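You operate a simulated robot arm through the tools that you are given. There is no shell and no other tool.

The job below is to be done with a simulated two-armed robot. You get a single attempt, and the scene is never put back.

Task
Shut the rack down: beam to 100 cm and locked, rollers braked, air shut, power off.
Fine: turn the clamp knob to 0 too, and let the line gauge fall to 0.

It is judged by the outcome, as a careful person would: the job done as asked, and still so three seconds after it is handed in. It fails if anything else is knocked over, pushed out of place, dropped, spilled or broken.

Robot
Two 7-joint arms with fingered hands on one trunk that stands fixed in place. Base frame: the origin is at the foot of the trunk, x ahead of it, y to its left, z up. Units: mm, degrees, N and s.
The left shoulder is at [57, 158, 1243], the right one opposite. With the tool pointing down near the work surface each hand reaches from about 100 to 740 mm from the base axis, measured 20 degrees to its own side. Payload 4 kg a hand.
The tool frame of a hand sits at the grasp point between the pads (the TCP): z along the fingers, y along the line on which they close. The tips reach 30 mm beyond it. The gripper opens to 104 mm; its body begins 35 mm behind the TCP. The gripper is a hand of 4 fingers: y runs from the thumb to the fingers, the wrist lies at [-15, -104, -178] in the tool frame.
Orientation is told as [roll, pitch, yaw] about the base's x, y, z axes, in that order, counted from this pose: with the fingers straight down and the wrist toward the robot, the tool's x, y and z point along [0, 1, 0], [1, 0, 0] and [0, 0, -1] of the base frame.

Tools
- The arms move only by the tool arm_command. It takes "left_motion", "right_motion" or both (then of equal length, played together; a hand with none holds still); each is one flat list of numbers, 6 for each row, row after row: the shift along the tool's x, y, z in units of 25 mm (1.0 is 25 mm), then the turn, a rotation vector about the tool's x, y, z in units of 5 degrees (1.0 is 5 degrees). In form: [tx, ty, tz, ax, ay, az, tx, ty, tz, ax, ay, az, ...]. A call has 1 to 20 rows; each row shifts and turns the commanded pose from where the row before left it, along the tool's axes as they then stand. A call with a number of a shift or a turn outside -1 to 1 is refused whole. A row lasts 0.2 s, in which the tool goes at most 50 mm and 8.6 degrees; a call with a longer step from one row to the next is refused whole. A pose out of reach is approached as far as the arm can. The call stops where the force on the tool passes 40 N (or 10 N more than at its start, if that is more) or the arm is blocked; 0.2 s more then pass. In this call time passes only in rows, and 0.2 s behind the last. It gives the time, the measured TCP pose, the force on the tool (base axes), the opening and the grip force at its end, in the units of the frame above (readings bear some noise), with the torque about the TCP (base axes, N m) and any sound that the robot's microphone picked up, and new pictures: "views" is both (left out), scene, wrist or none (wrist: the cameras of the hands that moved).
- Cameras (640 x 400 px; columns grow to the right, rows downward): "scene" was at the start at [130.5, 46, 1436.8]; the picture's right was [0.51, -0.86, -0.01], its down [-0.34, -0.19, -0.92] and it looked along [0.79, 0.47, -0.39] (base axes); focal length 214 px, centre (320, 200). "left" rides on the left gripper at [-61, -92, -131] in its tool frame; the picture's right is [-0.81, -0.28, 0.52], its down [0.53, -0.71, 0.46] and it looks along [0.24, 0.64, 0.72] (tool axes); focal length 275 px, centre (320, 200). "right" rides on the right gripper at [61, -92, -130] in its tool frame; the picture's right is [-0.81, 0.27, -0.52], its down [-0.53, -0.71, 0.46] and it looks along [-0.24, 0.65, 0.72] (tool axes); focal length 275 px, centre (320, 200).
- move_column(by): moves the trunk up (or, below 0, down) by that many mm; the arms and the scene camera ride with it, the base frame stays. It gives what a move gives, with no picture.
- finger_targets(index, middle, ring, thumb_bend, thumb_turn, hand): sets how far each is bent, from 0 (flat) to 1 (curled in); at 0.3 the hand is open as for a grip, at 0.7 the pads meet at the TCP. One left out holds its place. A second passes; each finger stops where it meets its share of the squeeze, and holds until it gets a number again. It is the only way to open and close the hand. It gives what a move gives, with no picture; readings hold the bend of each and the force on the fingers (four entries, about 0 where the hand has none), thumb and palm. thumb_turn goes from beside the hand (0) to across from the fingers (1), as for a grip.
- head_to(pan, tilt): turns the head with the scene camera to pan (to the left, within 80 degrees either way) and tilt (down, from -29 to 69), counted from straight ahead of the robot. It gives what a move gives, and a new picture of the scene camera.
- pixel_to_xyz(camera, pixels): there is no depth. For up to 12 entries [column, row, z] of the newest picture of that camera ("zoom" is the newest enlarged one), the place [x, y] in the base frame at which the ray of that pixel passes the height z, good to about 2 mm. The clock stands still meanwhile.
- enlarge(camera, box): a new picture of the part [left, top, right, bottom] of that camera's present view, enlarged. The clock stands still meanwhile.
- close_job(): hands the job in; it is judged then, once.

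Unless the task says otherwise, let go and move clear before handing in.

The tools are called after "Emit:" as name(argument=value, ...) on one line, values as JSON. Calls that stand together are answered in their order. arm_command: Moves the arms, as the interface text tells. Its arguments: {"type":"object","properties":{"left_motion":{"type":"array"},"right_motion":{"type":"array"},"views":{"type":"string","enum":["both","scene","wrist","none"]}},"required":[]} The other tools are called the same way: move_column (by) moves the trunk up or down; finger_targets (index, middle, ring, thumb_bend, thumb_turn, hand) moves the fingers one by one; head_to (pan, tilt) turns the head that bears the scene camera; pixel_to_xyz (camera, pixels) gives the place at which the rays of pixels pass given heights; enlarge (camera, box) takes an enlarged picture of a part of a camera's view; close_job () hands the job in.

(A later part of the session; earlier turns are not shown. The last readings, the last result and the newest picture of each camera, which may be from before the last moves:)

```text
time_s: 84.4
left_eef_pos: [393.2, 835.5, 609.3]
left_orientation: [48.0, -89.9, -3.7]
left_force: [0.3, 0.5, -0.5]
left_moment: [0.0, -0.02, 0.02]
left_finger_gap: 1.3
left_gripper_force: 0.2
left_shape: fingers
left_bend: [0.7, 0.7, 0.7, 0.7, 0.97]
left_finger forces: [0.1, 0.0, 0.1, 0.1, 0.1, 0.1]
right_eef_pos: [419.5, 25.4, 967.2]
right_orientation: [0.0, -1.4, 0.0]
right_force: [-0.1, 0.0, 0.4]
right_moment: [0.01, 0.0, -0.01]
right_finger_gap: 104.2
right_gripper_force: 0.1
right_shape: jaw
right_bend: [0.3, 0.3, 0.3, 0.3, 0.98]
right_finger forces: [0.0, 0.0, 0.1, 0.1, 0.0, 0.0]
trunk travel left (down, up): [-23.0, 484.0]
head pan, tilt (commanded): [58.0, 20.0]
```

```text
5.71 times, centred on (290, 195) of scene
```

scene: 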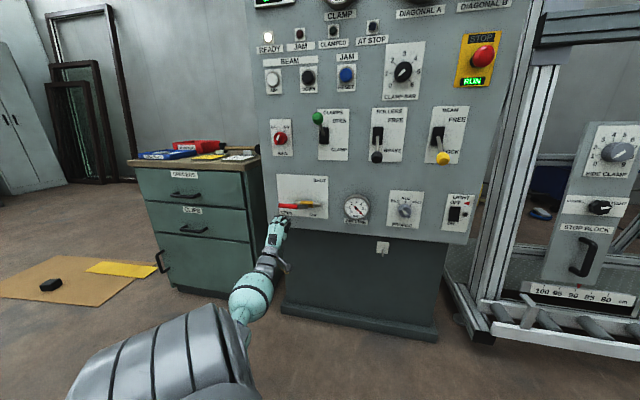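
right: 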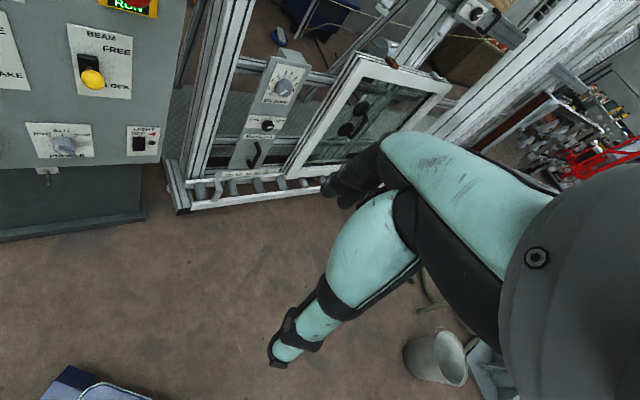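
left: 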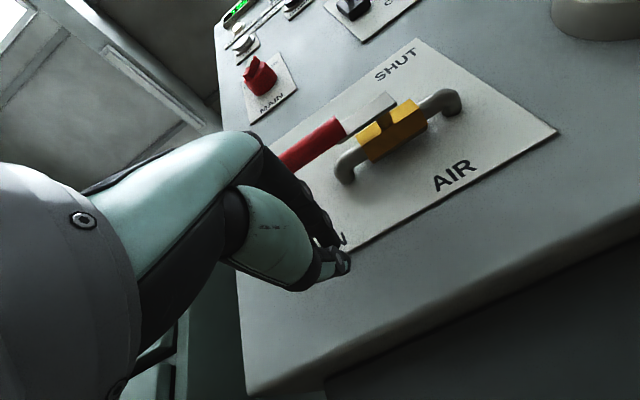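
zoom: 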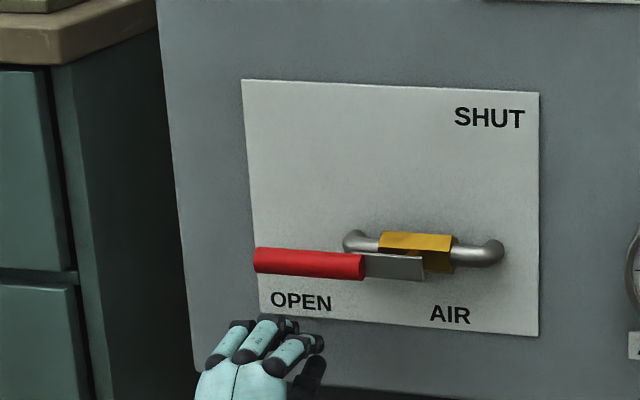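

The fingers are just beneath the grip (zoom 265,325 vs grip bottom 280). I'll raise 30 mm gently toward contact.

Emit:
arm_command(left_motion=[0, 0.4, 0, 0, 0, 0, 0, 0.4, 0, 0, 0, 0, 0, 0.4, 0, 0, 0, 0], views="both")

Emit:
enlarge(camera="scene", box=[240, 160, 340, 230])

```text
time_s: 85.2
left_eef_pos: [393.6, 835.9, 639.6]
left_orientation: [67.8, -89.9, -23.5]
left_force: [1.3, -0.3, -0.7]
left_moment: [-0.01, 0.0, -0.03]
left_finger_gap: 1.0
left_gripper_force: 0.0
left_shape: fingers
left_bend: [0.7, 0.7, 0.7, 0.7, 0.97]
left_finger forces: [0.1, 0.0, 0.0, 0.0, 0.0, 0.1]
right_eef_pos: [418.6, 25.5, 966.3]
right_orientation: [0.0, -1.4, -0.1]
right_force: [0.8, 0.3, -0.3]
right_moment: [-0.02, -0.01, -0.04]
right_finger_gap: 104.0
right_gripper_force: 0.0
right_shape: jaw
right_bend: [0.3, 0.3, 0.3, 0.3, 0.98]
right_finger forces: [0.0, 0.0, 0.0, 0.0, 0.0, 0.0]
trunk travel left (down, up): [-23.0, 484.0]
head pan, tilt (commanded): [58.0, 20.0]
```

scene: 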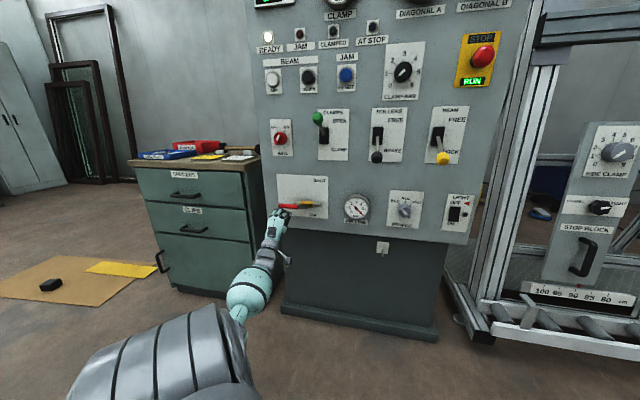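
left: 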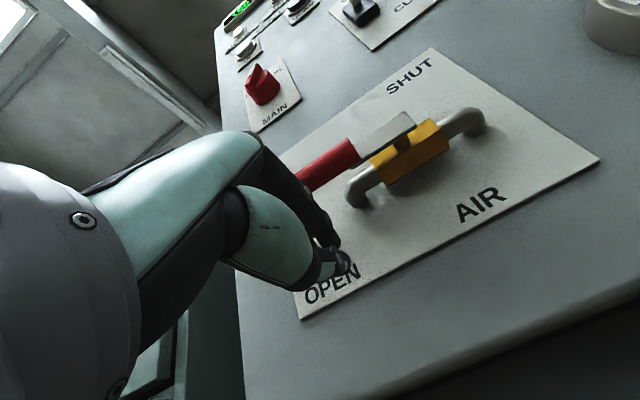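

```text
5.71 times, centred on (290, 195) of scene
```

zoom: 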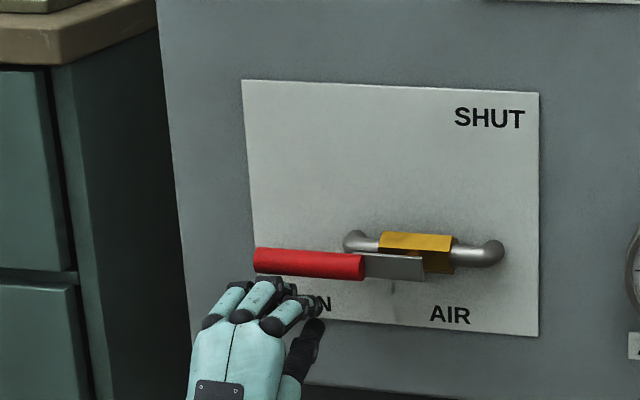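

Nearly touching; no force yet. I'll keep raising in small steps until contact.

Emit:
arm_command(left_motion=[0, 0.3, 0, 0, 0, 0, 0, 0.3, 0, 0, 0, 0, 0, 0.3, 0, 0, 0, 0], views="both")

Emit:
enlarge(camera="scene", box=[240, 160, 340, 230])

```text
time_s: 86.0
left_eef_pos: [391.6, 837.2, 662.6]
left_orientation: [35.6, -89.9, 8.5]
left_force: [-0.2, -0.7, -2.0]
left_moment: [0.04, -0.04, 0.01]
left_finger_gap: 1.1
left_gripper_force: 1.2
left_shape: fingers
left_bend: [0.7, 0.7, 0.7, 0.7, 0.97]
left_finger forces: [0.0, 1.8, 0.1, 0.0, 0.0, 0.0]
right_eef_pos: [419.2, 25.9, 968.6]
right_orientation: [0.0, -1.5, 0.0]
right_force: [-0.3, -0.4, -0.4]
right_moment: [-0.02, 0.0, 0.01]
right_finger_gap: 104.3
right_gripper_force: 0.1
right_shape: jaw
right_bend: [0.3, 0.3, 0.3, 0.3, 0.98]
right_finger forces: [0.0, 0.0, 0.1, 0.0, 0.0, 0.0]
trunk travel left (down, up): [-23.0, 484.0]
head pan, tilt (commanded): [58.0, 20.0]
```

scene: 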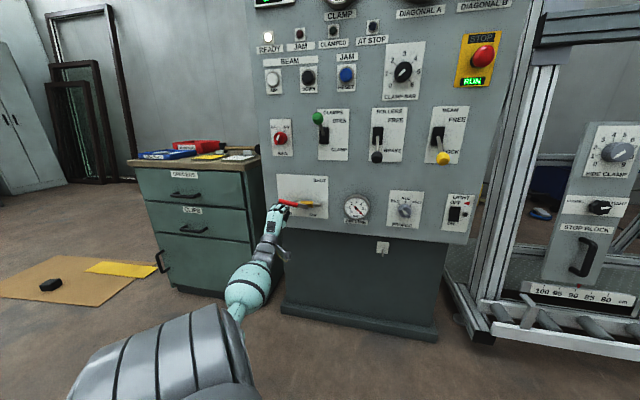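
left: 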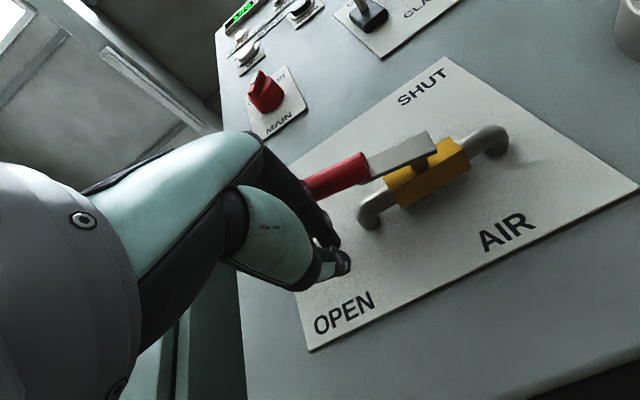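

```text
5.71 times, centred on (290, 195) of scene
```

zoom: 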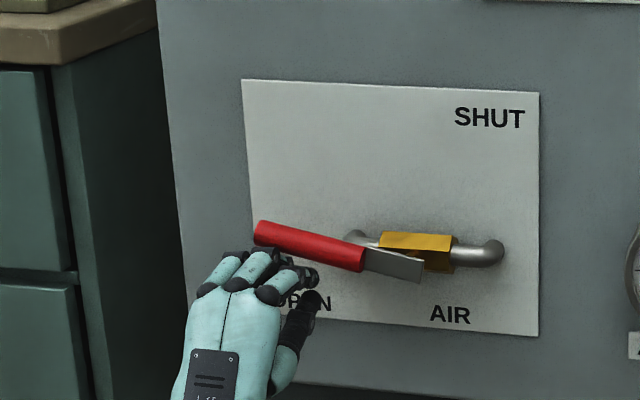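

The handle is already swinging up with only ~2 N, confirming its rotation toward SHUT. I'll follow its arc up to about 60°.

Emit:
arm_command(left_motion=[0.2, 0.7, 0, 0, 0, 0, 0.2, 0.75, 0, 0, 0, 0, -0.18, 0.92, 0, 0, 0, 0, -0.2, 0.45, 0, 0, 0, 0, -0.2, 0.42, 0, 0, 0, 0], views="both")

Emit:
enlarge(camera="scene", box=[240, 160, 340, 230])

```text
time_s: 87.2
left_eef_pos: [395.3, 832.0, 743.7]
left_orientation: [133.1, -89.9, -88.8]
left_force: [-0.7, 0.7, -1.3]
left_moment: [-0.02, -0.01, 0.04]
left_finger_gap: 0.2
left_gripper_force: 0.8
left_shape: fingers
left_bend: [0.7, 0.7, 0.7, 0.7, 0.97]
left_finger forces: [1.2, 0.0, 0.0, 0.0, 0.1, 0.0]
right_eef_pos: [418.9, 27.2, 968.9]
right_orientation: [0.0, -1.5, 0.0]
right_force: [-0.2, -0.2, 0.1]
right_moment: [0.01, -0.03, 0.03]
right_finger_gap: 104.2
right_gripper_force: 0.0
right_shape: jaw
right_bend: [0.3, 0.3, 0.3, 0.3, 0.98]
right_finger forces: [0.0, 0.0, 0.0, 0.0, 0.0, 0.0]
trunk travel left (down, up): [-23.0, 484.0]
head pan, tilt (commanded): [58.0, 20.0]
```

scene: 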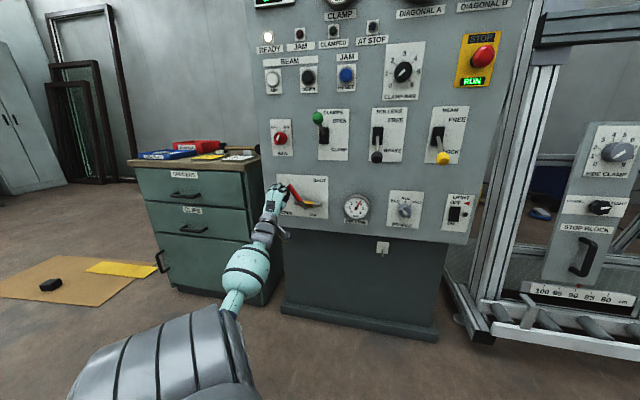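
left: 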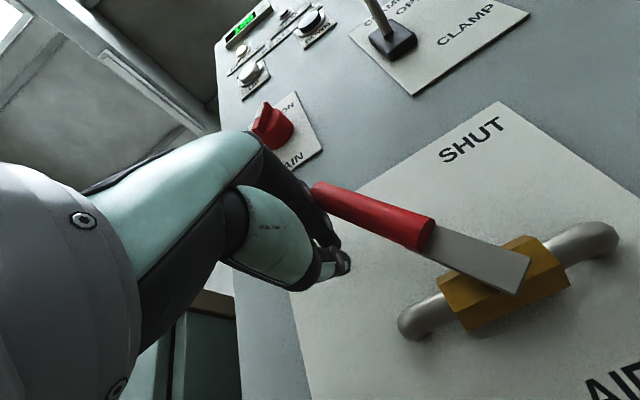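

```text
5.71 times, centred on (290, 195) of scene
```

zoom: 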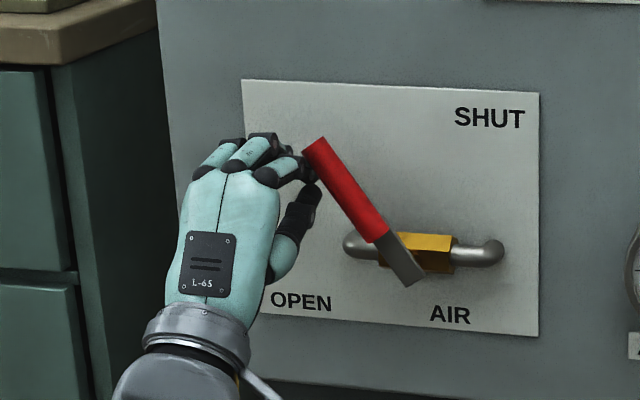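

The handle is at about 55°, with contact near its tip. I'll now push mainly to the right, slightly lower, to bring it upright.

Emit:
arm_command(left_motion=[-0.35, -0.15, 0, 0, 0, 0, -0.35, -0.1, 0, 0, 0, 0, -0.35, 0, 0, 0, 0, 0, -0.3, 0, 0, 0, 0, 0], views="both")

Emit:
enlarge(camera="scene", box=[240, 160, 340, 230])

```text
time_s: 88.2
left_eef_pos: [418.8, 810.7, 735.7]
left_orientation: [137.9, -89.9, -93.6]
left_force: [-1.9, 1.4, 0.5]
left_moment: [-0.07, -0.07, 0.05]
left_finger_gap: 0.9
left_gripper_force: 1.2
left_shape: fingers
left_bend: [0.7, 0.7, 0.7, 0.7, 0.97]
left_finger forces: [2.1, 0.0, 0.1, 0.0, 0.0, 0.0]
right_eef_pos: [419.4, 26.9, 967.8]
right_orientation: [-0.1, -1.5, 0.0]
right_force: [0.6, 0.0, 0.7]
right_moment: [0.02, -0.02, 0.02]
right_finger_gap: 104.0
right_gripper_force: 0.1
right_shape: jaw
right_bend: [0.3, 0.3, 0.3, 0.3, 0.98]
right_finger forces: [0.1, 0.0, 0.0, 0.1, 0.1, 0.0]
trunk travel left (down, up): [-23.0, 484.0]
head pan, tilt (commanded): [58.0, 20.0]
```

scene: 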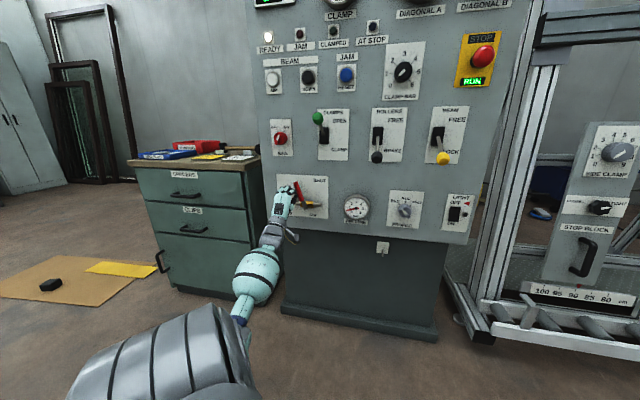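
left: 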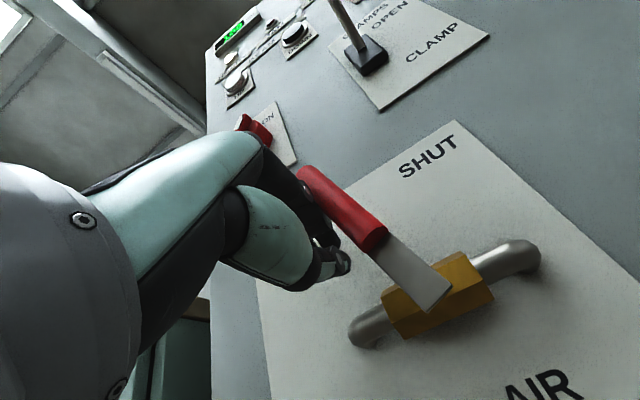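

```text
5.71 times, centred on (290, 195) of scene
```

zoom: 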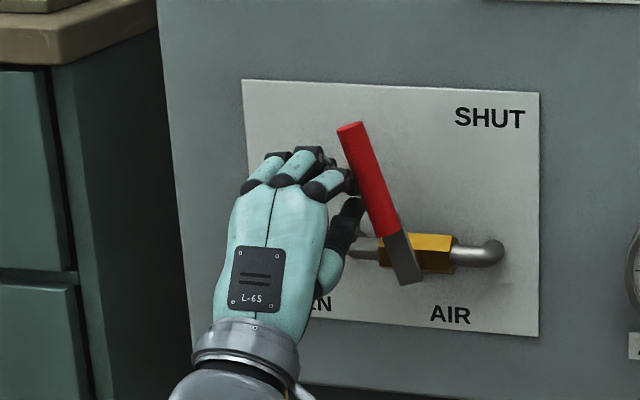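

The handle is at about 72° and the line-gauge needle is already moving. I'll push another 30 mm right while rising slightly to clear the pipe.

Emit:
arm_command(left_motion=[-0.3, 0.15, 0, 0, 0, 0, -0.3, 0.15, 0, 0, 0, 0, -0.3, 0.1, 0, 0, 0, 0, -0.3, 0, 0, 0, 0, 0], views="both")

Emit:
enlarge(camera="scene", box=[240, 160, 340, 230])

Emit:
enlarge(camera="scene", box=[330, 180, 420, 240])

```text
time_s: 89.2
left_eef_pos: [436.6, 790.6, 744.5]
left_orientation: [-68.7, -89.8, 113.2]
left_force: [-14.6, 13.4, -0.5]
left_moment: [-0.14, -0.14, 0.12]
left_finger_gap: 0.2
left_gripper_force: 9.9
left_shape: fingers
left_bend: [0.7, 0.7, 0.7, 0.69, 0.99]
left_finger forces: [16.4, 0.0, 0.0, 0.0, 3.4, 0.0]
right_eef_pos: [418.0, 27.4, 968.9]
right_orientation: [-0.2, -1.6, -0.1]
right_force: [0.1, -0.7, 0.3]
right_moment: [-0.01, 0.01, -0.01]
right_finger_gap: 104.0
right_gripper_force: 0.0
right_shape: jaw
right_bend: [0.3, 0.3, 0.3, 0.3, 0.98]
right_finger forces: [0.0, 0.0, 0.0, 0.1, 0.0, 0.0]
trunk travel left (down, up): [-23.0, 484.0]
head pan, tilt (commanded): [58.0, 20.0]
```

scene: 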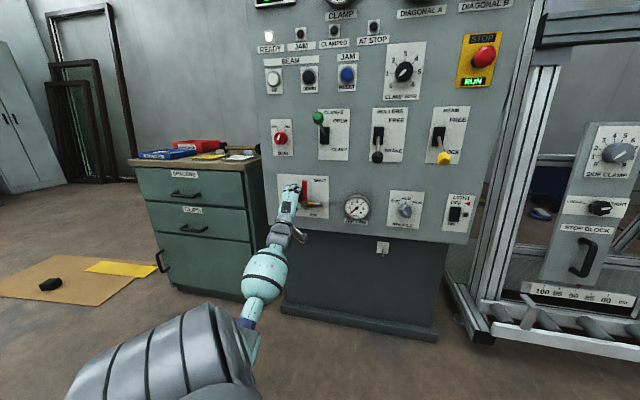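
left: 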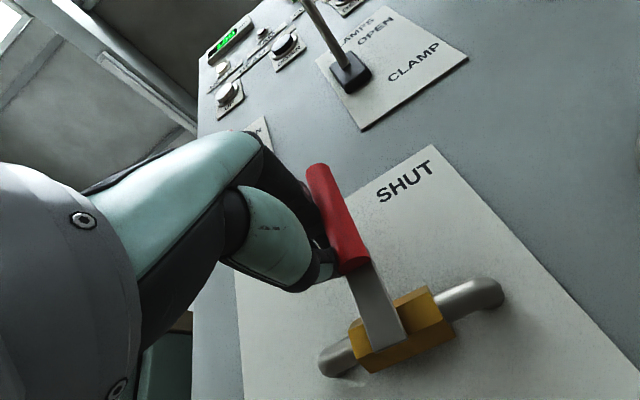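

```text
5.71 times, centred on (290, 195) of scene
```

zoom: 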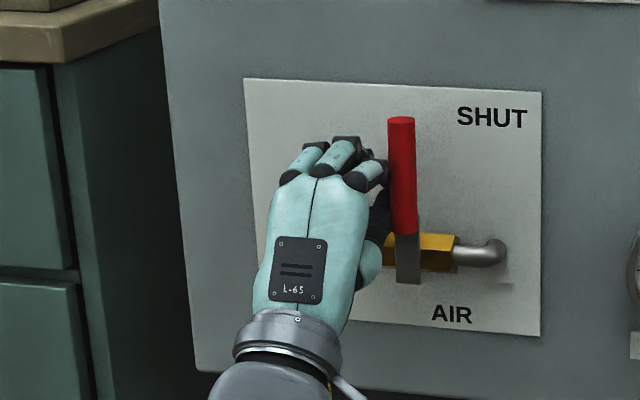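

```text
6.67 times, centred on (375, 210) of scene
```

zoom: 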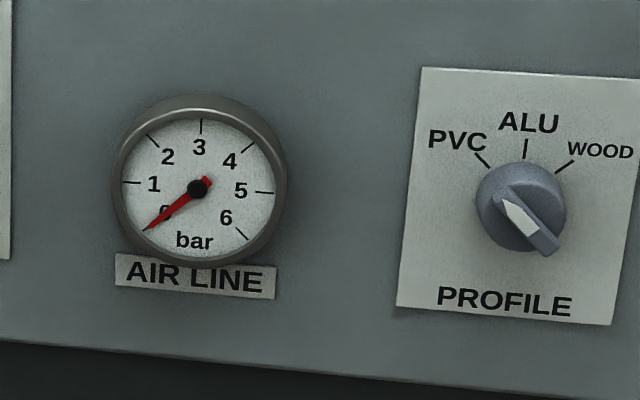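

The handle is vertical at SHUT against its stop (~20 N), and the line gauge needle rests at 0. I'll step off to the left and retract.

Emit:
arm_command(left_motion=[0.6, 0, 0, 0, 0, 0, 0.4, 0, -0.5, 0, 0, 0, 0, 0, -1, 0, 0, 0, 0, 0, -1, 0, 0, 0, 0, 0, -1, 0, 0, 0, 0, 0, -1, 0, 0, 0], views="both")

Emit:
enlarge(camera="scene", box=[240, 100, 340, 230])

Emit:
enlarge(camera="scene", box=[260, 110, 310, 165])

Emit:
enlarge(camera="scene", box=[330, 180, 420, 240])

```text
time_s: 90.6
left_eef_pos: [340.2, 727.7, 744.3]
left_orientation: [32.1, -89.9, 12.3]
left_force: [-1.0, 0.5, 0.2]
left_moment: [-0.04, -0.05, -0.02]
left_finger_gap: 1.0
left_gripper_force: 0.0
left_shape: fingers
left_bend: [0.7, 0.7, 0.7, 0.7, 0.98]
left_finger forces: [0.0, 0.0, 0.0, 0.1, 0.0, 0.0]
right_eef_pos: [419.1, 25.3, 967.4]
right_orientation: [-0.1, -1.5, -0.1]
right_force: [-0.4, 0.4, 0.1]
right_moment: [0.01, 0.01, 0.0]
right_finger_gap: 103.8
right_gripper_force: 0.0
right_shape: jaw
right_bend: [0.3, 0.3, 0.3, 0.3, 0.98]
right_finger forces: [0.0, 0.0, 0.0, 0.1, 0.1, 0.0]
trunk travel left (down, up): [-23.0, 484.0]
head pan, tilt (commanded): [58.0, 20.0]
```

scene: 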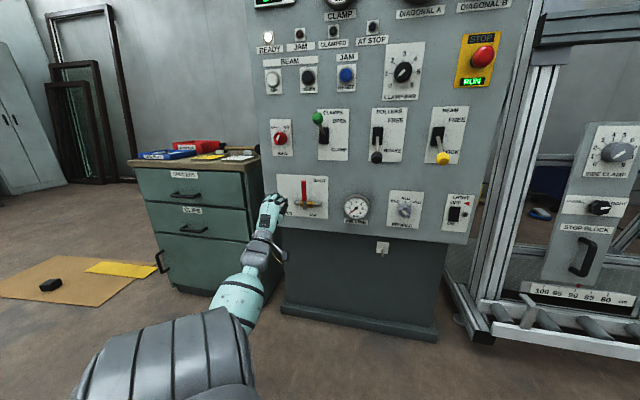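
left: 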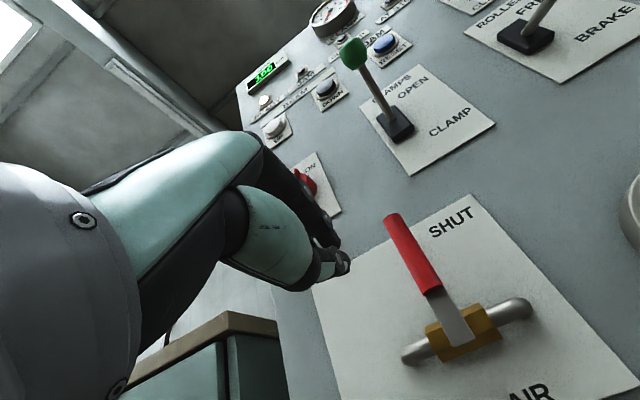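

```text
3.08 times, centred on (290, 165) of scene
```

zoom: 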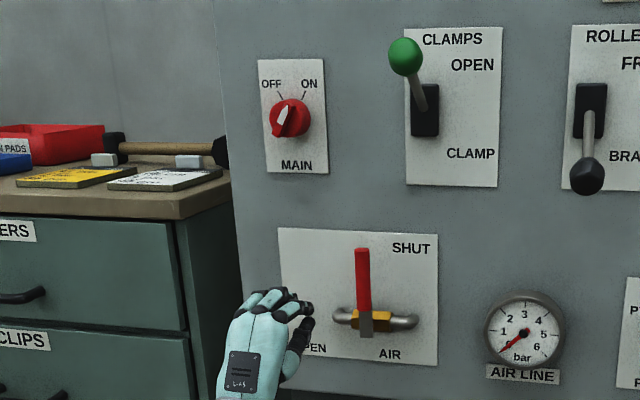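

```text
7.27 times, centred on (285, 138) of scene
```

zoom: 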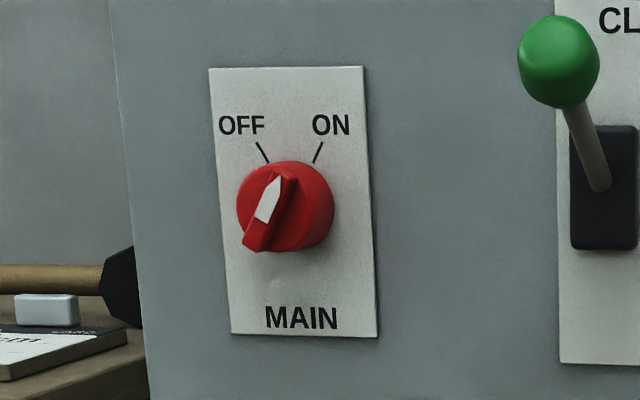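

```text
6.67 times, centred on (375, 210) of scene
```

zoom: 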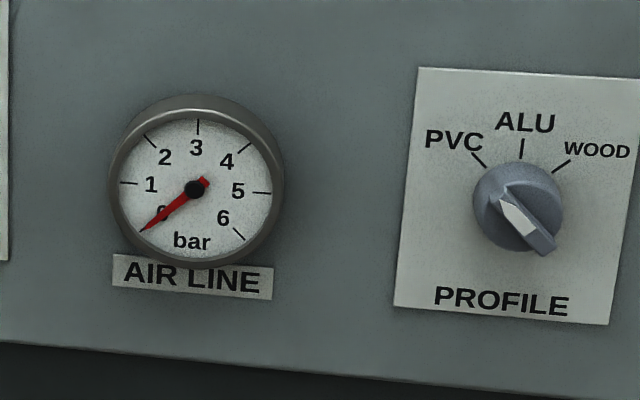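

The valve is SHUT and the line gauge reads 0. MAIN's pointer (zoom 270,195) aims at ON, with OFF 60° counter-clockwise. I'll raise the trunk 150 mm, open the hand and check the display before turning power off.

Emit:
move_column(by=150)

Emit:
finger_targets(hand="left", index=0.3, middle=0.3, ring=0.3, thumb_bend=0.3)

Emit:
head_to(pan=58, tilt=20)

Emit:
enlarge(camera="scene", box=[240, 20, 420, 250])

```text
time_s: 92.4
left_eef_pos: [341.8, 727.1, 894.5]
left_orientation: [56.5, -89.9, -12.2]
left_force: [-1.0, -0.6, 0.7]
left_moment: [0.02, -0.01, 0.02]
left_finger_gap: 0.9
left_gripper_force: 0.0
left_shape: fingers
left_bend: [0.7, 0.7, 0.7, 0.7, 0.98]
left_finger forces: [0.0, 0.0, 0.0, 0.1, 0.0, 0.0]
right_eef_pos: [419.7, 25.1, 1118.6]
right_orientation: [-0.1, -1.5, 0.0]
right_force: [-0.5, -0.8, -0.4]
right_moment: [0.02, 0.0, 0.03]
right_finger_gap: 104.0
right_gripper_force: 0.0
right_shape: jaw
right_bend: [0.3, 0.3, 0.3, 0.3, 0.98]
right_finger forces: [0.1, 0.0, 0.1, 0.1, 0.0, 0.0]
trunk travel left (down, up): [-173.0, 334.0]
head pan, tilt (commanded): [58.0, 20.0]
```

```text
time_s: 93.4
left_eef_pos: [341.4, 728.1, 895.4]
left_orientation: [72.8, -89.9, -28.5]
left_force: [0.2, -0.1, 0.1]
left_moment: [0.01, 0.01, -0.01]
left_finger_gap: 102.6
left_gripper_force: 0.1
left_shape: fingers
left_bend: [0.3, 0.3, 0.3, 0.3, 0.98]
left_finger forces: [0.0, 0.0, 0.1, 0.0, 0.0, 0.1]
right_eef_pos: [419.0, 26.3, 1117.3]
right_orientation: [0.1, -1.5, 0.0]
right_force: [-0.6, 0.6, -0.5]
right_moment: [-0.01, 0.02, -0.01]
right_finger_gap: 104.0
right_gripper_force: 0.0
right_shape: jaw
right_bend: [0.3, 0.3, 0.3, 0.3, 0.98]
right_finger forces: [0.0, 0.0, 0.1, 0.0, 0.1, 0.0]
trunk travel left (down, up): [-173.0, 334.0]
head pan, tilt (commanded): [58.0, 20.0]
```

```text
time_s: 94.0
left_eef_pos: [341.6, 728.0, 896.0]
left_orientation: [75.0, -89.9, -30.8]
left_force: [-0.7, -0.2, 0.8]
left_moment: [-0.02, 0.0, -0.02]
left_finger_gap: 102.7
left_gripper_force: 0.1
left_shape: fingers
left_bend: [0.3, 0.3, 0.3, 0.3, 0.98]
left_finger forces: [0.0, 0.0, 0.0, 0.1, 0.1, 0.0]
right_eef_pos: [419.5, 26.4, 1117.3]
right_orientation: [0.0, -1.5, 0.0]
right_force: [0.6, 0.0, 0.1]
right_moment: [-0.01, -0.01, 0.0]
right_finger_gap: 104.0
right_gripper_force: 0.0
right_shape: jaw
right_bend: [0.3, 0.3, 0.3, 0.3, 0.98]
right_finger forces: [0.1, 0.1, 0.0, 0.1, 0.0, 0.0]
trunk travel left (down, up): [-173.0, 334.0]
head pan, tilt (commanded): [58.0, 20.0]
```

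scene: 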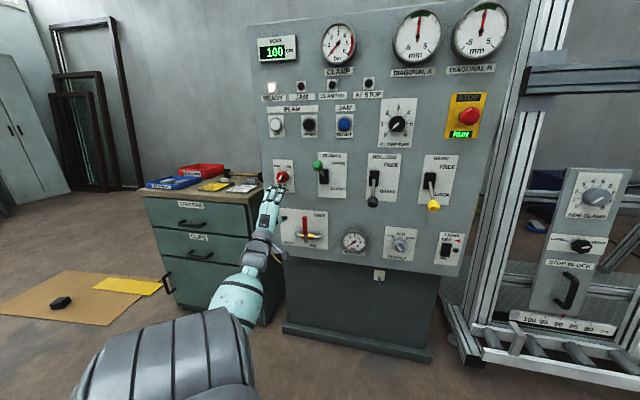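

```text
1.74 times, centred on (330, 135) of scene
```

zoom: 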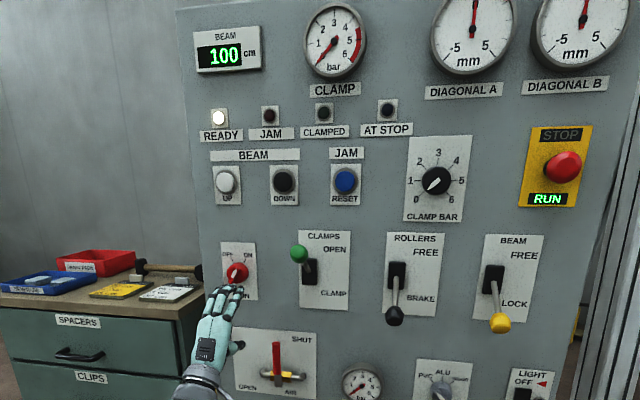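

All states look right (100, levers down, clamp 0, air SHUT). I'll refine MAIN's position with a fresh ray before gripping it.

Emit:
enlarge(camera="scene", box=[255, 145, 315, 205])

```text
6.67 times, centred on (285, 175) of scene
```

zoom: 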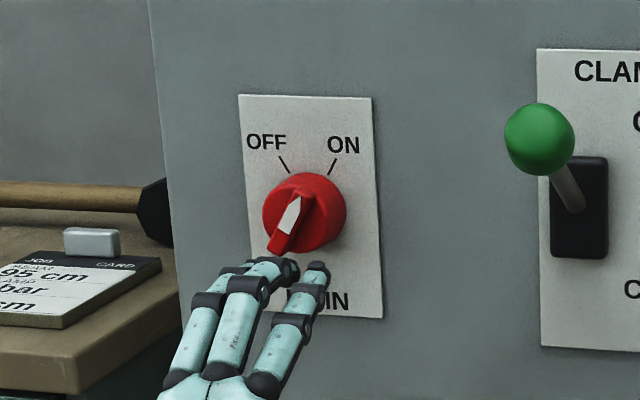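

Emit:
pixel_to_xyz(camera="scene", pixels=[[282.75, 176.8, 1000], [282.75, 176.8, 900], [281.5, 176.5, 1000], [281.5, 176.5, 900]])

```text
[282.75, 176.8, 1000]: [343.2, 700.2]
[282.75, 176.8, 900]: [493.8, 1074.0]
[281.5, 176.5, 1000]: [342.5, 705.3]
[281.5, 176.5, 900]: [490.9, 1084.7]
```

MAIN's axis is at about U=-338, z=955, so the grip TCP should be near [397,860,955]. I'll align in front of it, pre-rotate 30° clockwise to match the pointer, and approach to D≈853.

Emit:
arm_command(left_motion=[0.75, 0.79, 0, 0, 0, 0, 0.75, 0.79, 0, 0, 0, 0, 0.75, 0.79, 0, 0, 0, 0, 0, 0, 0, 0, 0, 1, 0, 0, 0, 0, 0, 1, 0, 0, 0, 0, 0, 1, 0, 0, 0, 0, 0, 1, 0, 0, 0, 0, 0, 1, 0, 0, 0, 0, 0, 1, 0, 0, 1, 0, 0, 0, 0, 0, 1, 0, 0, 0, 0, 0, 1, 0, 0, 0, 0, 0, 1, 0, 0, 0], views="both")

Emit:
enlarge(camera="scene", box=[250, 140, 320, 205])

Emit:
enlarge(camera="left", box=[200, 150, 460, 400])

```text
time_s: 96.8
left_eef_pos: [373.9, 839.7, 956.1]
left_orientation: [90.0, -59.8, -45.7]
left_force: [0.7, -0.1, 0.2]
left_moment: [-0.02, 0.0, 0.03]
left_finger_gap: 102.7
left_gripper_force: 0.0
left_shape: fingers
left_bend: [0.3, 0.3, 0.3, 0.3, 0.98]
left_finger forces: [0.0, 0.0, 0.0, 0.0, 0.0, 0.0]
right_eef_pos: [420.8, 25.8, 1118.9]
right_orientation: [-0.1, -1.6, 0.1]
right_force: [0.0, 0.3, -0.1]
right_moment: [-0.01, 0.01, 0.03]
right_finger_gap: 104.1
right_gripper_force: 0.1
right_shape: jaw
right_bend: [0.3, 0.3, 0.3, 0.3, 0.98]
right_finger forces: [0.0, 0.0, 0.0, 0.1, 0.1, 0.1]
trunk travel left (down, up): [-173.0, 334.0]
head pan, tilt (commanded): [58.0, 20.0]
```

scene: 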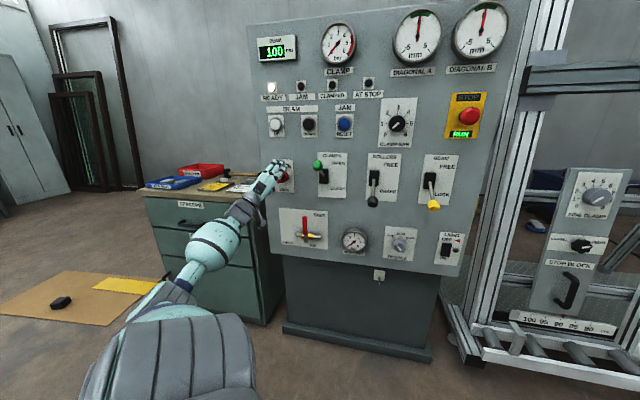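
left: 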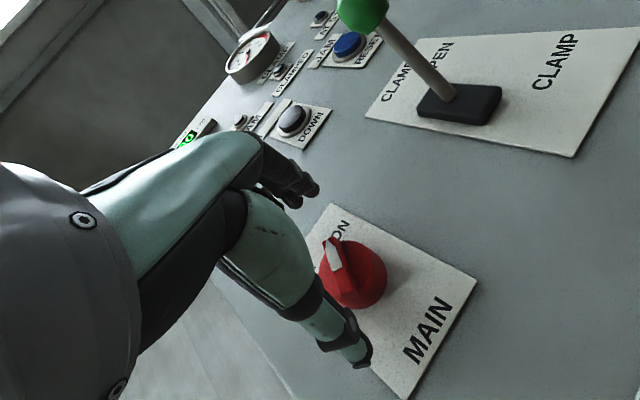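

```text
6.15 times, centred on (285, 172) of scene
```

zoom: 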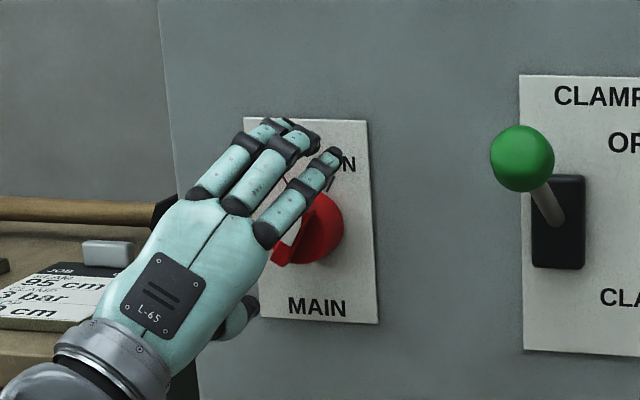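

```text
1.60 times, centred on (330, 275) of left
```

zoom: 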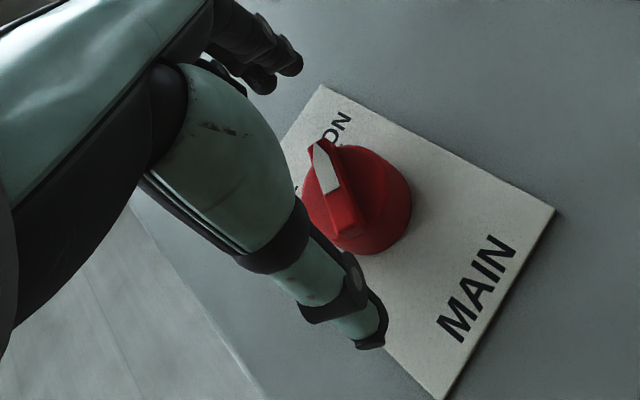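

Aligned: the red knob appears at left pixel (352,272), the same relative place as the clamp knob did. I'll advance 30 mm and close on it.

Emit:
arm_command(left_motion=[0, 0, 0.4, 0, 0, 0, 0, 0, 0.4, 0, 0, 0, 0, 0, 0.35, 0, 0, 0], views="wrist")

Emit:
finger_targets(hand="left", index=0.72, middle=0.72, ring=0.72, thumb_bend=0.72)

Emit:
enlarge(camera="left", box=[200, 150, 460, 400])

Emit:
enlarge(camera="scene", box=[250, 140, 320, 205])

```text
time_s: 97.6
left_eef_pos: [397.0, 861.0, 955.4]
left_orientation: [90.0, -60.0, -45.7]
left_force: [-0.2, 0.0, 0.0]
left_moment: [0.0, 0.0, 0.01]
left_finger_gap: 102.6
left_gripper_force: 0.1
left_shape: fingers
left_bend: [0.3, 0.3, 0.3, 0.3, 0.98]
left_finger forces: [0.0, 0.0, 0.1, 0.1, 0.0, 0.0]
right_eef_pos: [419.1, 25.5, 1118.6]
right_orientation: [0.0, -1.6, 0.0]
right_force: [0.1, -0.4, -0.8]
right_moment: [0.01, 0.02, -0.01]
right_finger_gap: 103.7
right_gripper_force: 0.1
right_shape: jaw
right_bend: [0.3, 0.3, 0.3, 0.3, 0.98]
right_finger forces: [0.1, 0.0, 0.1, 0.0, 0.0, 0.1]
trunk travel left (down, up): [-173.0, 334.0]
head pan, tilt (commanded): [58.0, 20.0]
```

left: 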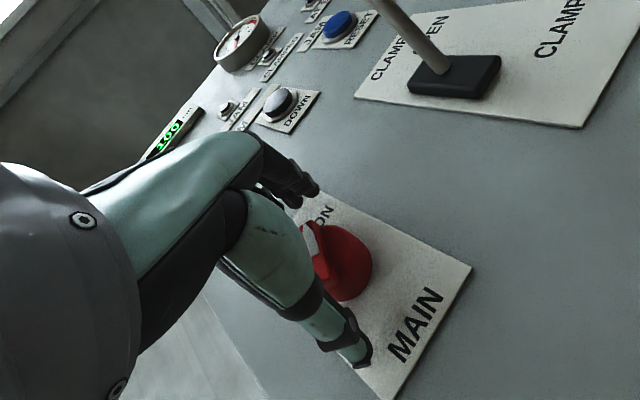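

```text
time_s: 98.6
left_eef_pos: [394.5, 861.8, 955.5]
left_orientation: [90.0, -59.9, -45.7]
left_force: [-1.6, 6.6, 0.8]
left_moment: [0.15, -0.06, 0.08]
left_finger_gap: 38.5
left_gripper_force: 18.3
left_shape: fingers
left_bend: [0.59, 0.62, 0.72, 0.55, 0.97]
left_finger forces: [8.7, 8.9, 0.1, 0.0, 19.1, 0.0]
right_eef_pos: [419.4, 26.7, 1117.5]
right_orientation: [-0.1, -1.5, 0.1]
right_force: [0.7, -0.9, -0.2]
right_moment: [0.02, 0.0, 0.0]
right_finger_gap: 104.0
right_gripper_force: 0.0
right_shape: jaw
right_bend: [0.3, 0.3, 0.3, 0.3, 0.98]
right_finger forces: [0.0, 0.0, 0.1, 0.1, 0.0, 0.0]
trunk travel left (down, up): [-173.0, 334.0]
head pan, tilt (commanded): [58.0, 20.0]
```

```text
1.60 times, centred on (330, 275) of left
```

zoom: 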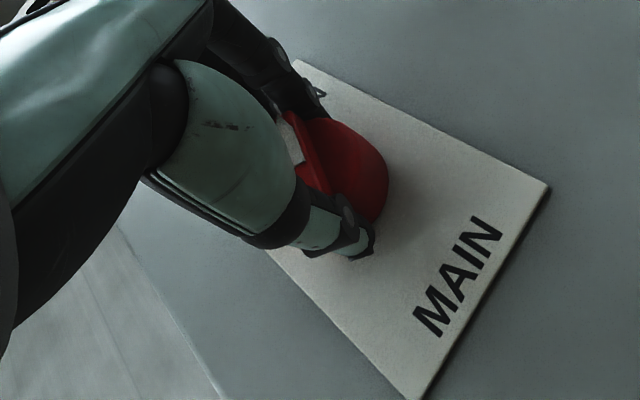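

```text
6.15 times, centred on (285, 172) of scene
```

zoom: 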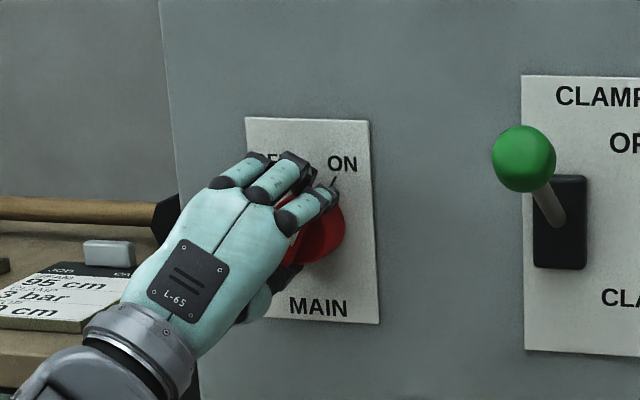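

The knob is gripped (thumb 19 N, index and middle ~9 N each). I'll turn counter-clockwise 60° toward OFF.

Emit:
arm_command(left_motion=[0, 0, 0, 0, 0, -1, 0, 0, 0, 0, 0, -1, 0, 0, 0, 0, 0, -1, 0, 0, 0, 0, 0, -1, 0, 0, 0, 0, 0, -1, 0, 0, 0, 0, 0, -1, 0, 0, 0, 0, 0, -1, 0, 0, 0, 0, 0, -1, 0, 0, 0, 0, 0, -1, 0, 0, 0, 0, 0, -1, 0, 0, 0, 0, 0, -1, 0, 0, 0, 0, 0, -1], views="both")

Emit:
enlarge(camera="left", box=[200, 150, 460, 400])

Emit:
enlarge(camera="scene", box=[240, 20, 420, 205])

```text
time_s: 101.2
left_eef_pos: [393.8, 861.8, 952.6]
left_orientation: [-89.8, -59.9, 134.2]
left_force: [-5.0, 20.2, 1.2]
left_moment: [0.24, -0.15, 0.61]
left_finger_gap: 38.2
left_gripper_force: 20.1
left_shape: fingers
left_bend: [0.57, 0.6, 0.72, 0.57, 0.99]
left_finger forces: [11.0, 13.2, 1.4, 0.1, 14.3, 0.0]
right_eef_pos: [418.6, 27.8, 1118.1]
right_orientation: [-0.2, -1.6, 0.1]
right_force: [0.5, -0.1, -0.3]
right_moment: [0.0, 0.03, -0.05]
right_finger_gap: 104.0
right_gripper_force: 0.1
right_shape: jaw
right_bend: [0.3, 0.3, 0.3, 0.3, 0.98]
right_finger forces: [0.0, 0.0, 0.0, 0.0, 0.1, 0.1]
trunk travel left (down, up): [-173.0, 334.0]
head pan, tilt (commanded): [58.0, 20.0]
```

scene: 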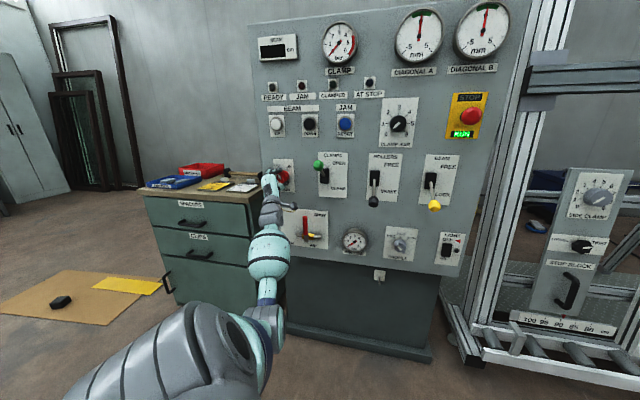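
left: 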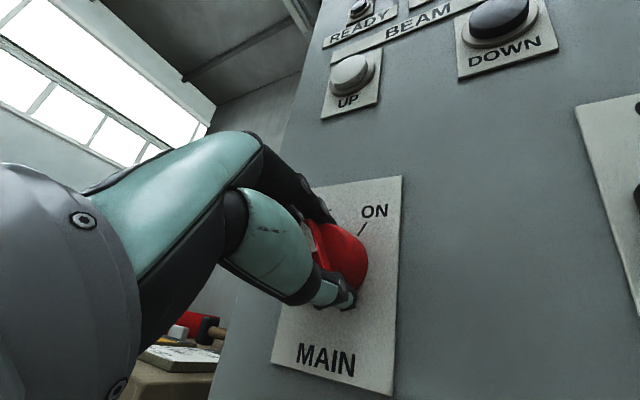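

```text
1.60 times, centred on (330, 275) of left
```

zoom: 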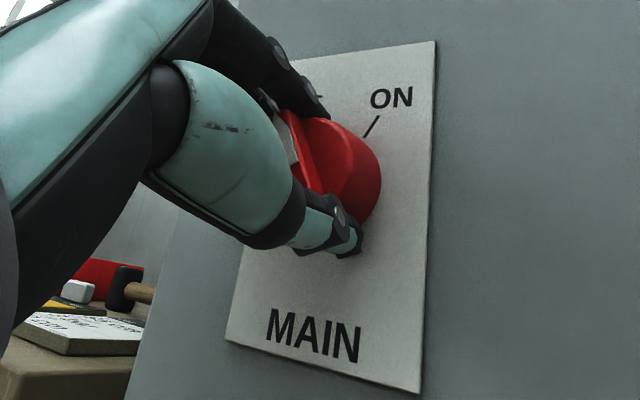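

```text
2.16 times, centred on (330, 112) of scene
```

zoom: 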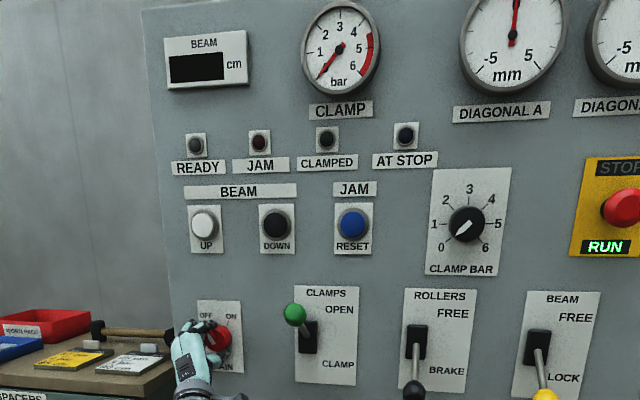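

The display and READY lamp went dark, so power is off. I'll release the knob and back off to confirm the pointer is on OFF.

Emit:
finger_targets(hand="left", index=0.3, middle=0.3, ring=0.3, thumb_bend=0.3)

Emit:
arm_command(left_motion=[0, 0, -0.8, 0, 0, 0, 0, 0, -1, 0, 0, 0, 0, 0, -1, 0, 0, 0, 0, 0, -1, 0, 0, 0, 0, 0, -1, 0, 0, 0], views="both")

Emit:
enlarge(camera="scene", box=[250, 140, 320, 205])

Emit:
enlarge(camera="left", box=[240, 150, 460, 350])

```text
time_s: 102.2
left_eef_pos: [395.4, 858.9, 953.4]
left_orientation: [-90.0, -60.0, 134.2]
left_force: [-0.2, -0.4, -0.2]
left_moment: [-0.01, 0.0, 0.0]
left_finger_gap: 103.1
left_gripper_force: 0.0
left_shape: fingers
left_bend: [0.3, 0.3, 0.3, 0.3, 0.98]
left_finger forces: [0.1, 0.0, 0.0, 0.0, 0.0, 0.1]
right_eef_pos: [418.5, 25.8, 1119.1]
right_orientation: [0.0, -1.5, 0.0]
right_force: [0.6, 0.4, 0.3]
right_moment: [-0.02, -0.02, 0.01]
right_finger_gap: 104.0
right_gripper_force: 0.1
right_shape: jaw
right_bend: [0.3, 0.3, 0.3, 0.3, 0.98]
right_finger forces: [0.1, 0.0, 0.0, 0.1, 0.0, 0.2]
trunk travel left (down, up): [-173.0, 334.0]
head pan, tilt (commanded): [58.0, 20.0]
```

```text
time_s: 103.4
left_eef_pos: [308.7, 773.0, 954.5]
left_orientation: [-90.0, -60.0, 134.2]
left_force: [-0.9, -0.4, 0.6]
left_moment: [0.01, 0.01, 0.0]
left_finger_gap: 102.8
left_gripper_force: 0.2
left_shape: fingers
left_bend: [0.3, 0.3, 0.3, 0.3, 0.98]
left_finger forces: [0.0, 0.1, 0.1, 0.0, 0.1, 0.0]
right_eef_pos: [419.2, 25.3, 1118.5]
right_orientation: [0.0, -1.5, 0.0]
right_force: [0.2, 0.1, -0.3]
right_moment: [0.0, 0.0, 0.04]
right_finger_gap: 104.2
right_gripper_force: 0.0
right_shape: jaw
right_bend: [0.3, 0.3, 0.3, 0.3, 0.98]
right_finger forces: [0.1, 0.0, 0.0, 0.1, 0.1, 0.1]
trunk travel left (down, up): [-173.0, 334.0]
head pan, tilt (commanded): [58.0, 20.0]
```

scene: 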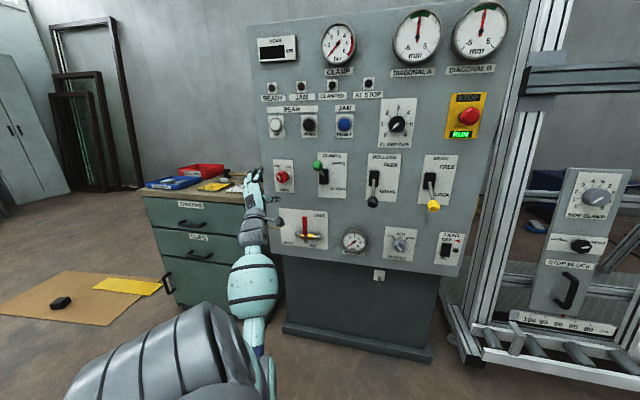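
left: 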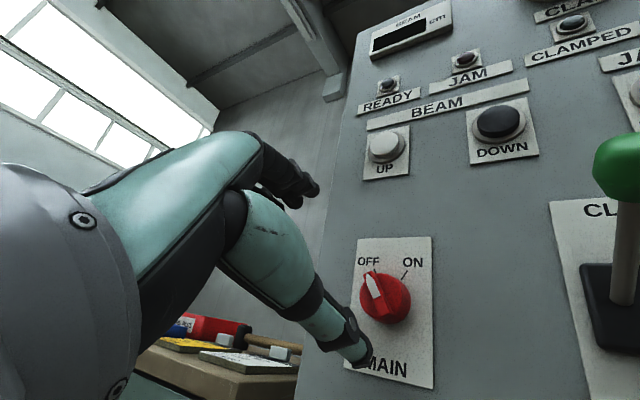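

```text
6.15 times, centred on (285, 172) of scene
```

zoom: 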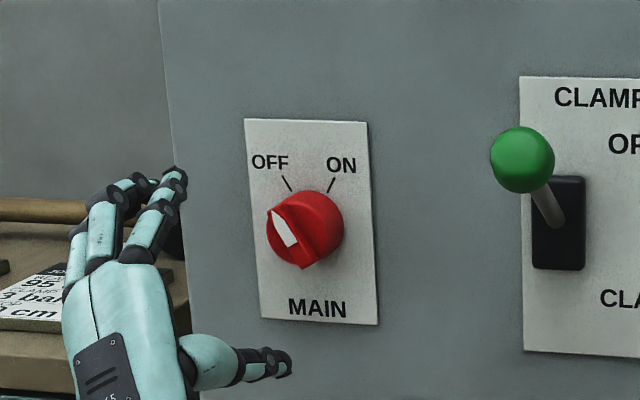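

```text
2.00 times, centred on (350, 250) of left
```

zoom: 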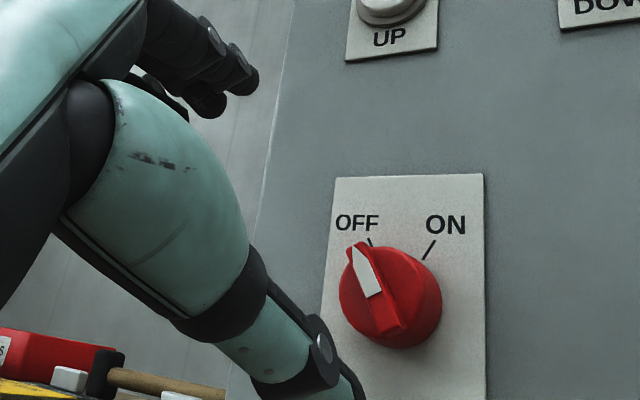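

MAIN's pointer is aligned with OFF and the lamps and display are dark. I'll retract a little further and do a final check of every item.

Emit:
arm_command(left_motion=[0, 0, -0.8, 0, 0, 0, 0, 0, -0.8, 0, 0, 0, 0, 0, 0, 0, 0, 0, 0, 0, 0, 0, 0, 0, 0, 0, 0, 0, 0, 0], views="both")

Emit:
enlarge(camera="scene", box=[250, 10, 410, 140])

Emit:
enlarge(camera="scene", box=[260, 140, 470, 270])

Emit:
head_to(pan=15, tilt=15)

```text
time_s: 104.6
left_eef_pos: [279.2, 747.4, 954.7]
left_orientation: [-89.9, -60.0, 134.2]
left_force: [0.5, -0.8, 0.3]
left_moment: [-0.01, -0.01, 0.02]
left_finger_gap: 102.9
left_gripper_force: 0.1
left_shape: fingers
left_bend: [0.3, 0.3, 0.3, 0.3, 0.98]
left_finger forces: [0.1, 0.1, 0.1, 0.1, 0.1, 0.0]
right_eef_pos: [419.2, 25.2, 1119.2]
right_orientation: [0.0, -1.5, 0.0]
right_force: [0.4, -1.1, -0.7]
right_moment: [-0.04, -0.01, -0.01]
right_finger_gap: 104.0
right_gripper_force: 0.0
right_shape: jaw
right_bend: [0.3, 0.3, 0.3, 0.3, 0.98]
right_finger forces: [0.1, 0.0, 0.0, 0.0, 0.1, 0.1]
trunk travel left (down, up): [-173.0, 334.0]
head pan, tilt (commanded): [58.0, 20.0]
```

scene: 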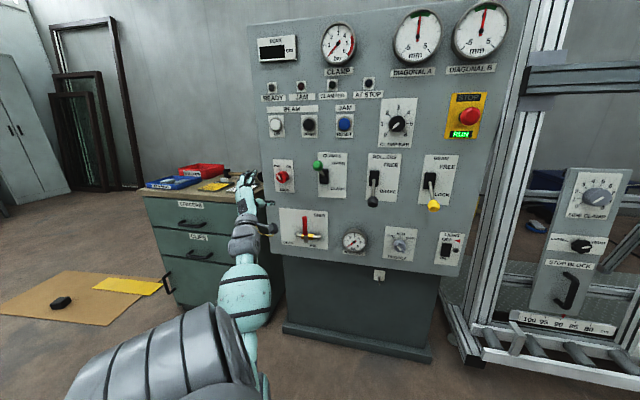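
left: 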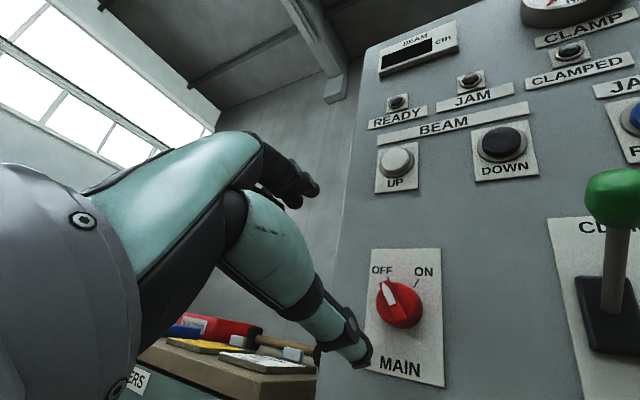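

```text
3.08 times, centred on (330, 75) of scene
```

zoom: 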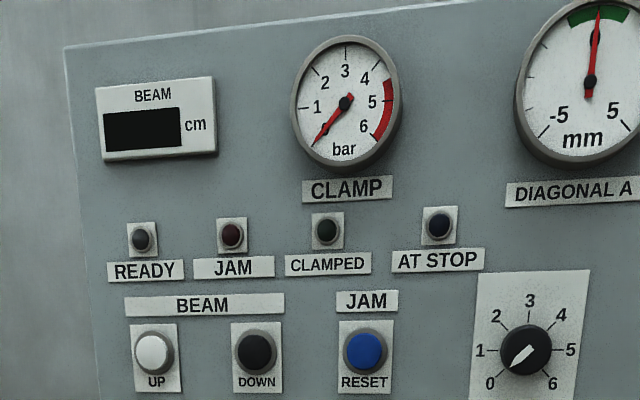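

```text
3.05 times, centred on (365, 205) of scene
```

zoom: 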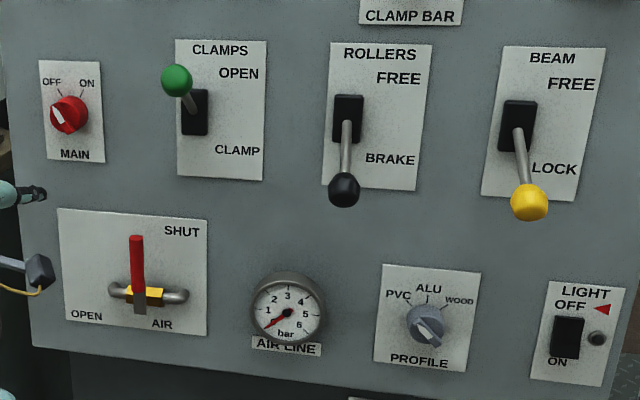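

```text
time_s: 105.7
left_eef_pos: [281.0, 748.4, 954.8]
left_orientation: [-89.9, -60.1, 134.2]
left_force: [-0.6, -0.2, 0.7]
left_moment: [-0.01, 0.02, 0.01]
left_finger_gap: 103.0
left_gripper_force: 0.1
left_shape: fingers
left_bend: [0.3, 0.3, 0.3, 0.3, 0.98]
left_finger forces: [0.0, 0.0, 0.1, 0.1, 0.0, 0.0]
right_eef_pos: [419.4, 25.8, 1117.6]
right_orientation: [0.0, -1.5, -0.1]
right_force: [-0.9, 0.0, 0.5]
right_moment: [0.0, -0.01, -0.02]
right_finger_gap: 104.1
right_gripper_force: 0.1
right_shape: jaw
right_bend: [0.3, 0.3, 0.3, 0.3, 0.98]
right_finger forces: [0.0, 0.1, 0.1, 0.1, 0.0, 0.0]
trunk travel left (down, up): [-173.0, 334.0]
head pan, tilt (commanded): [15.0, 15.0]
```

scene: 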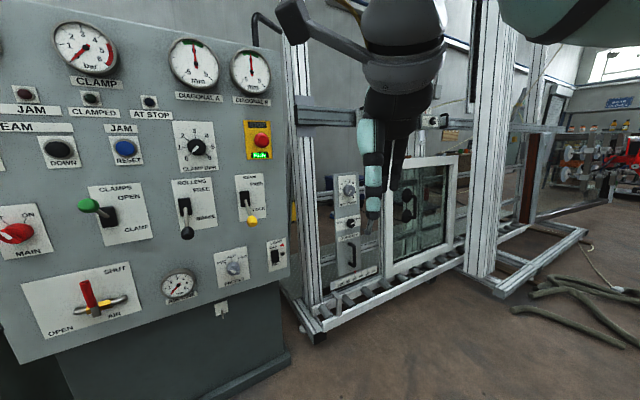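

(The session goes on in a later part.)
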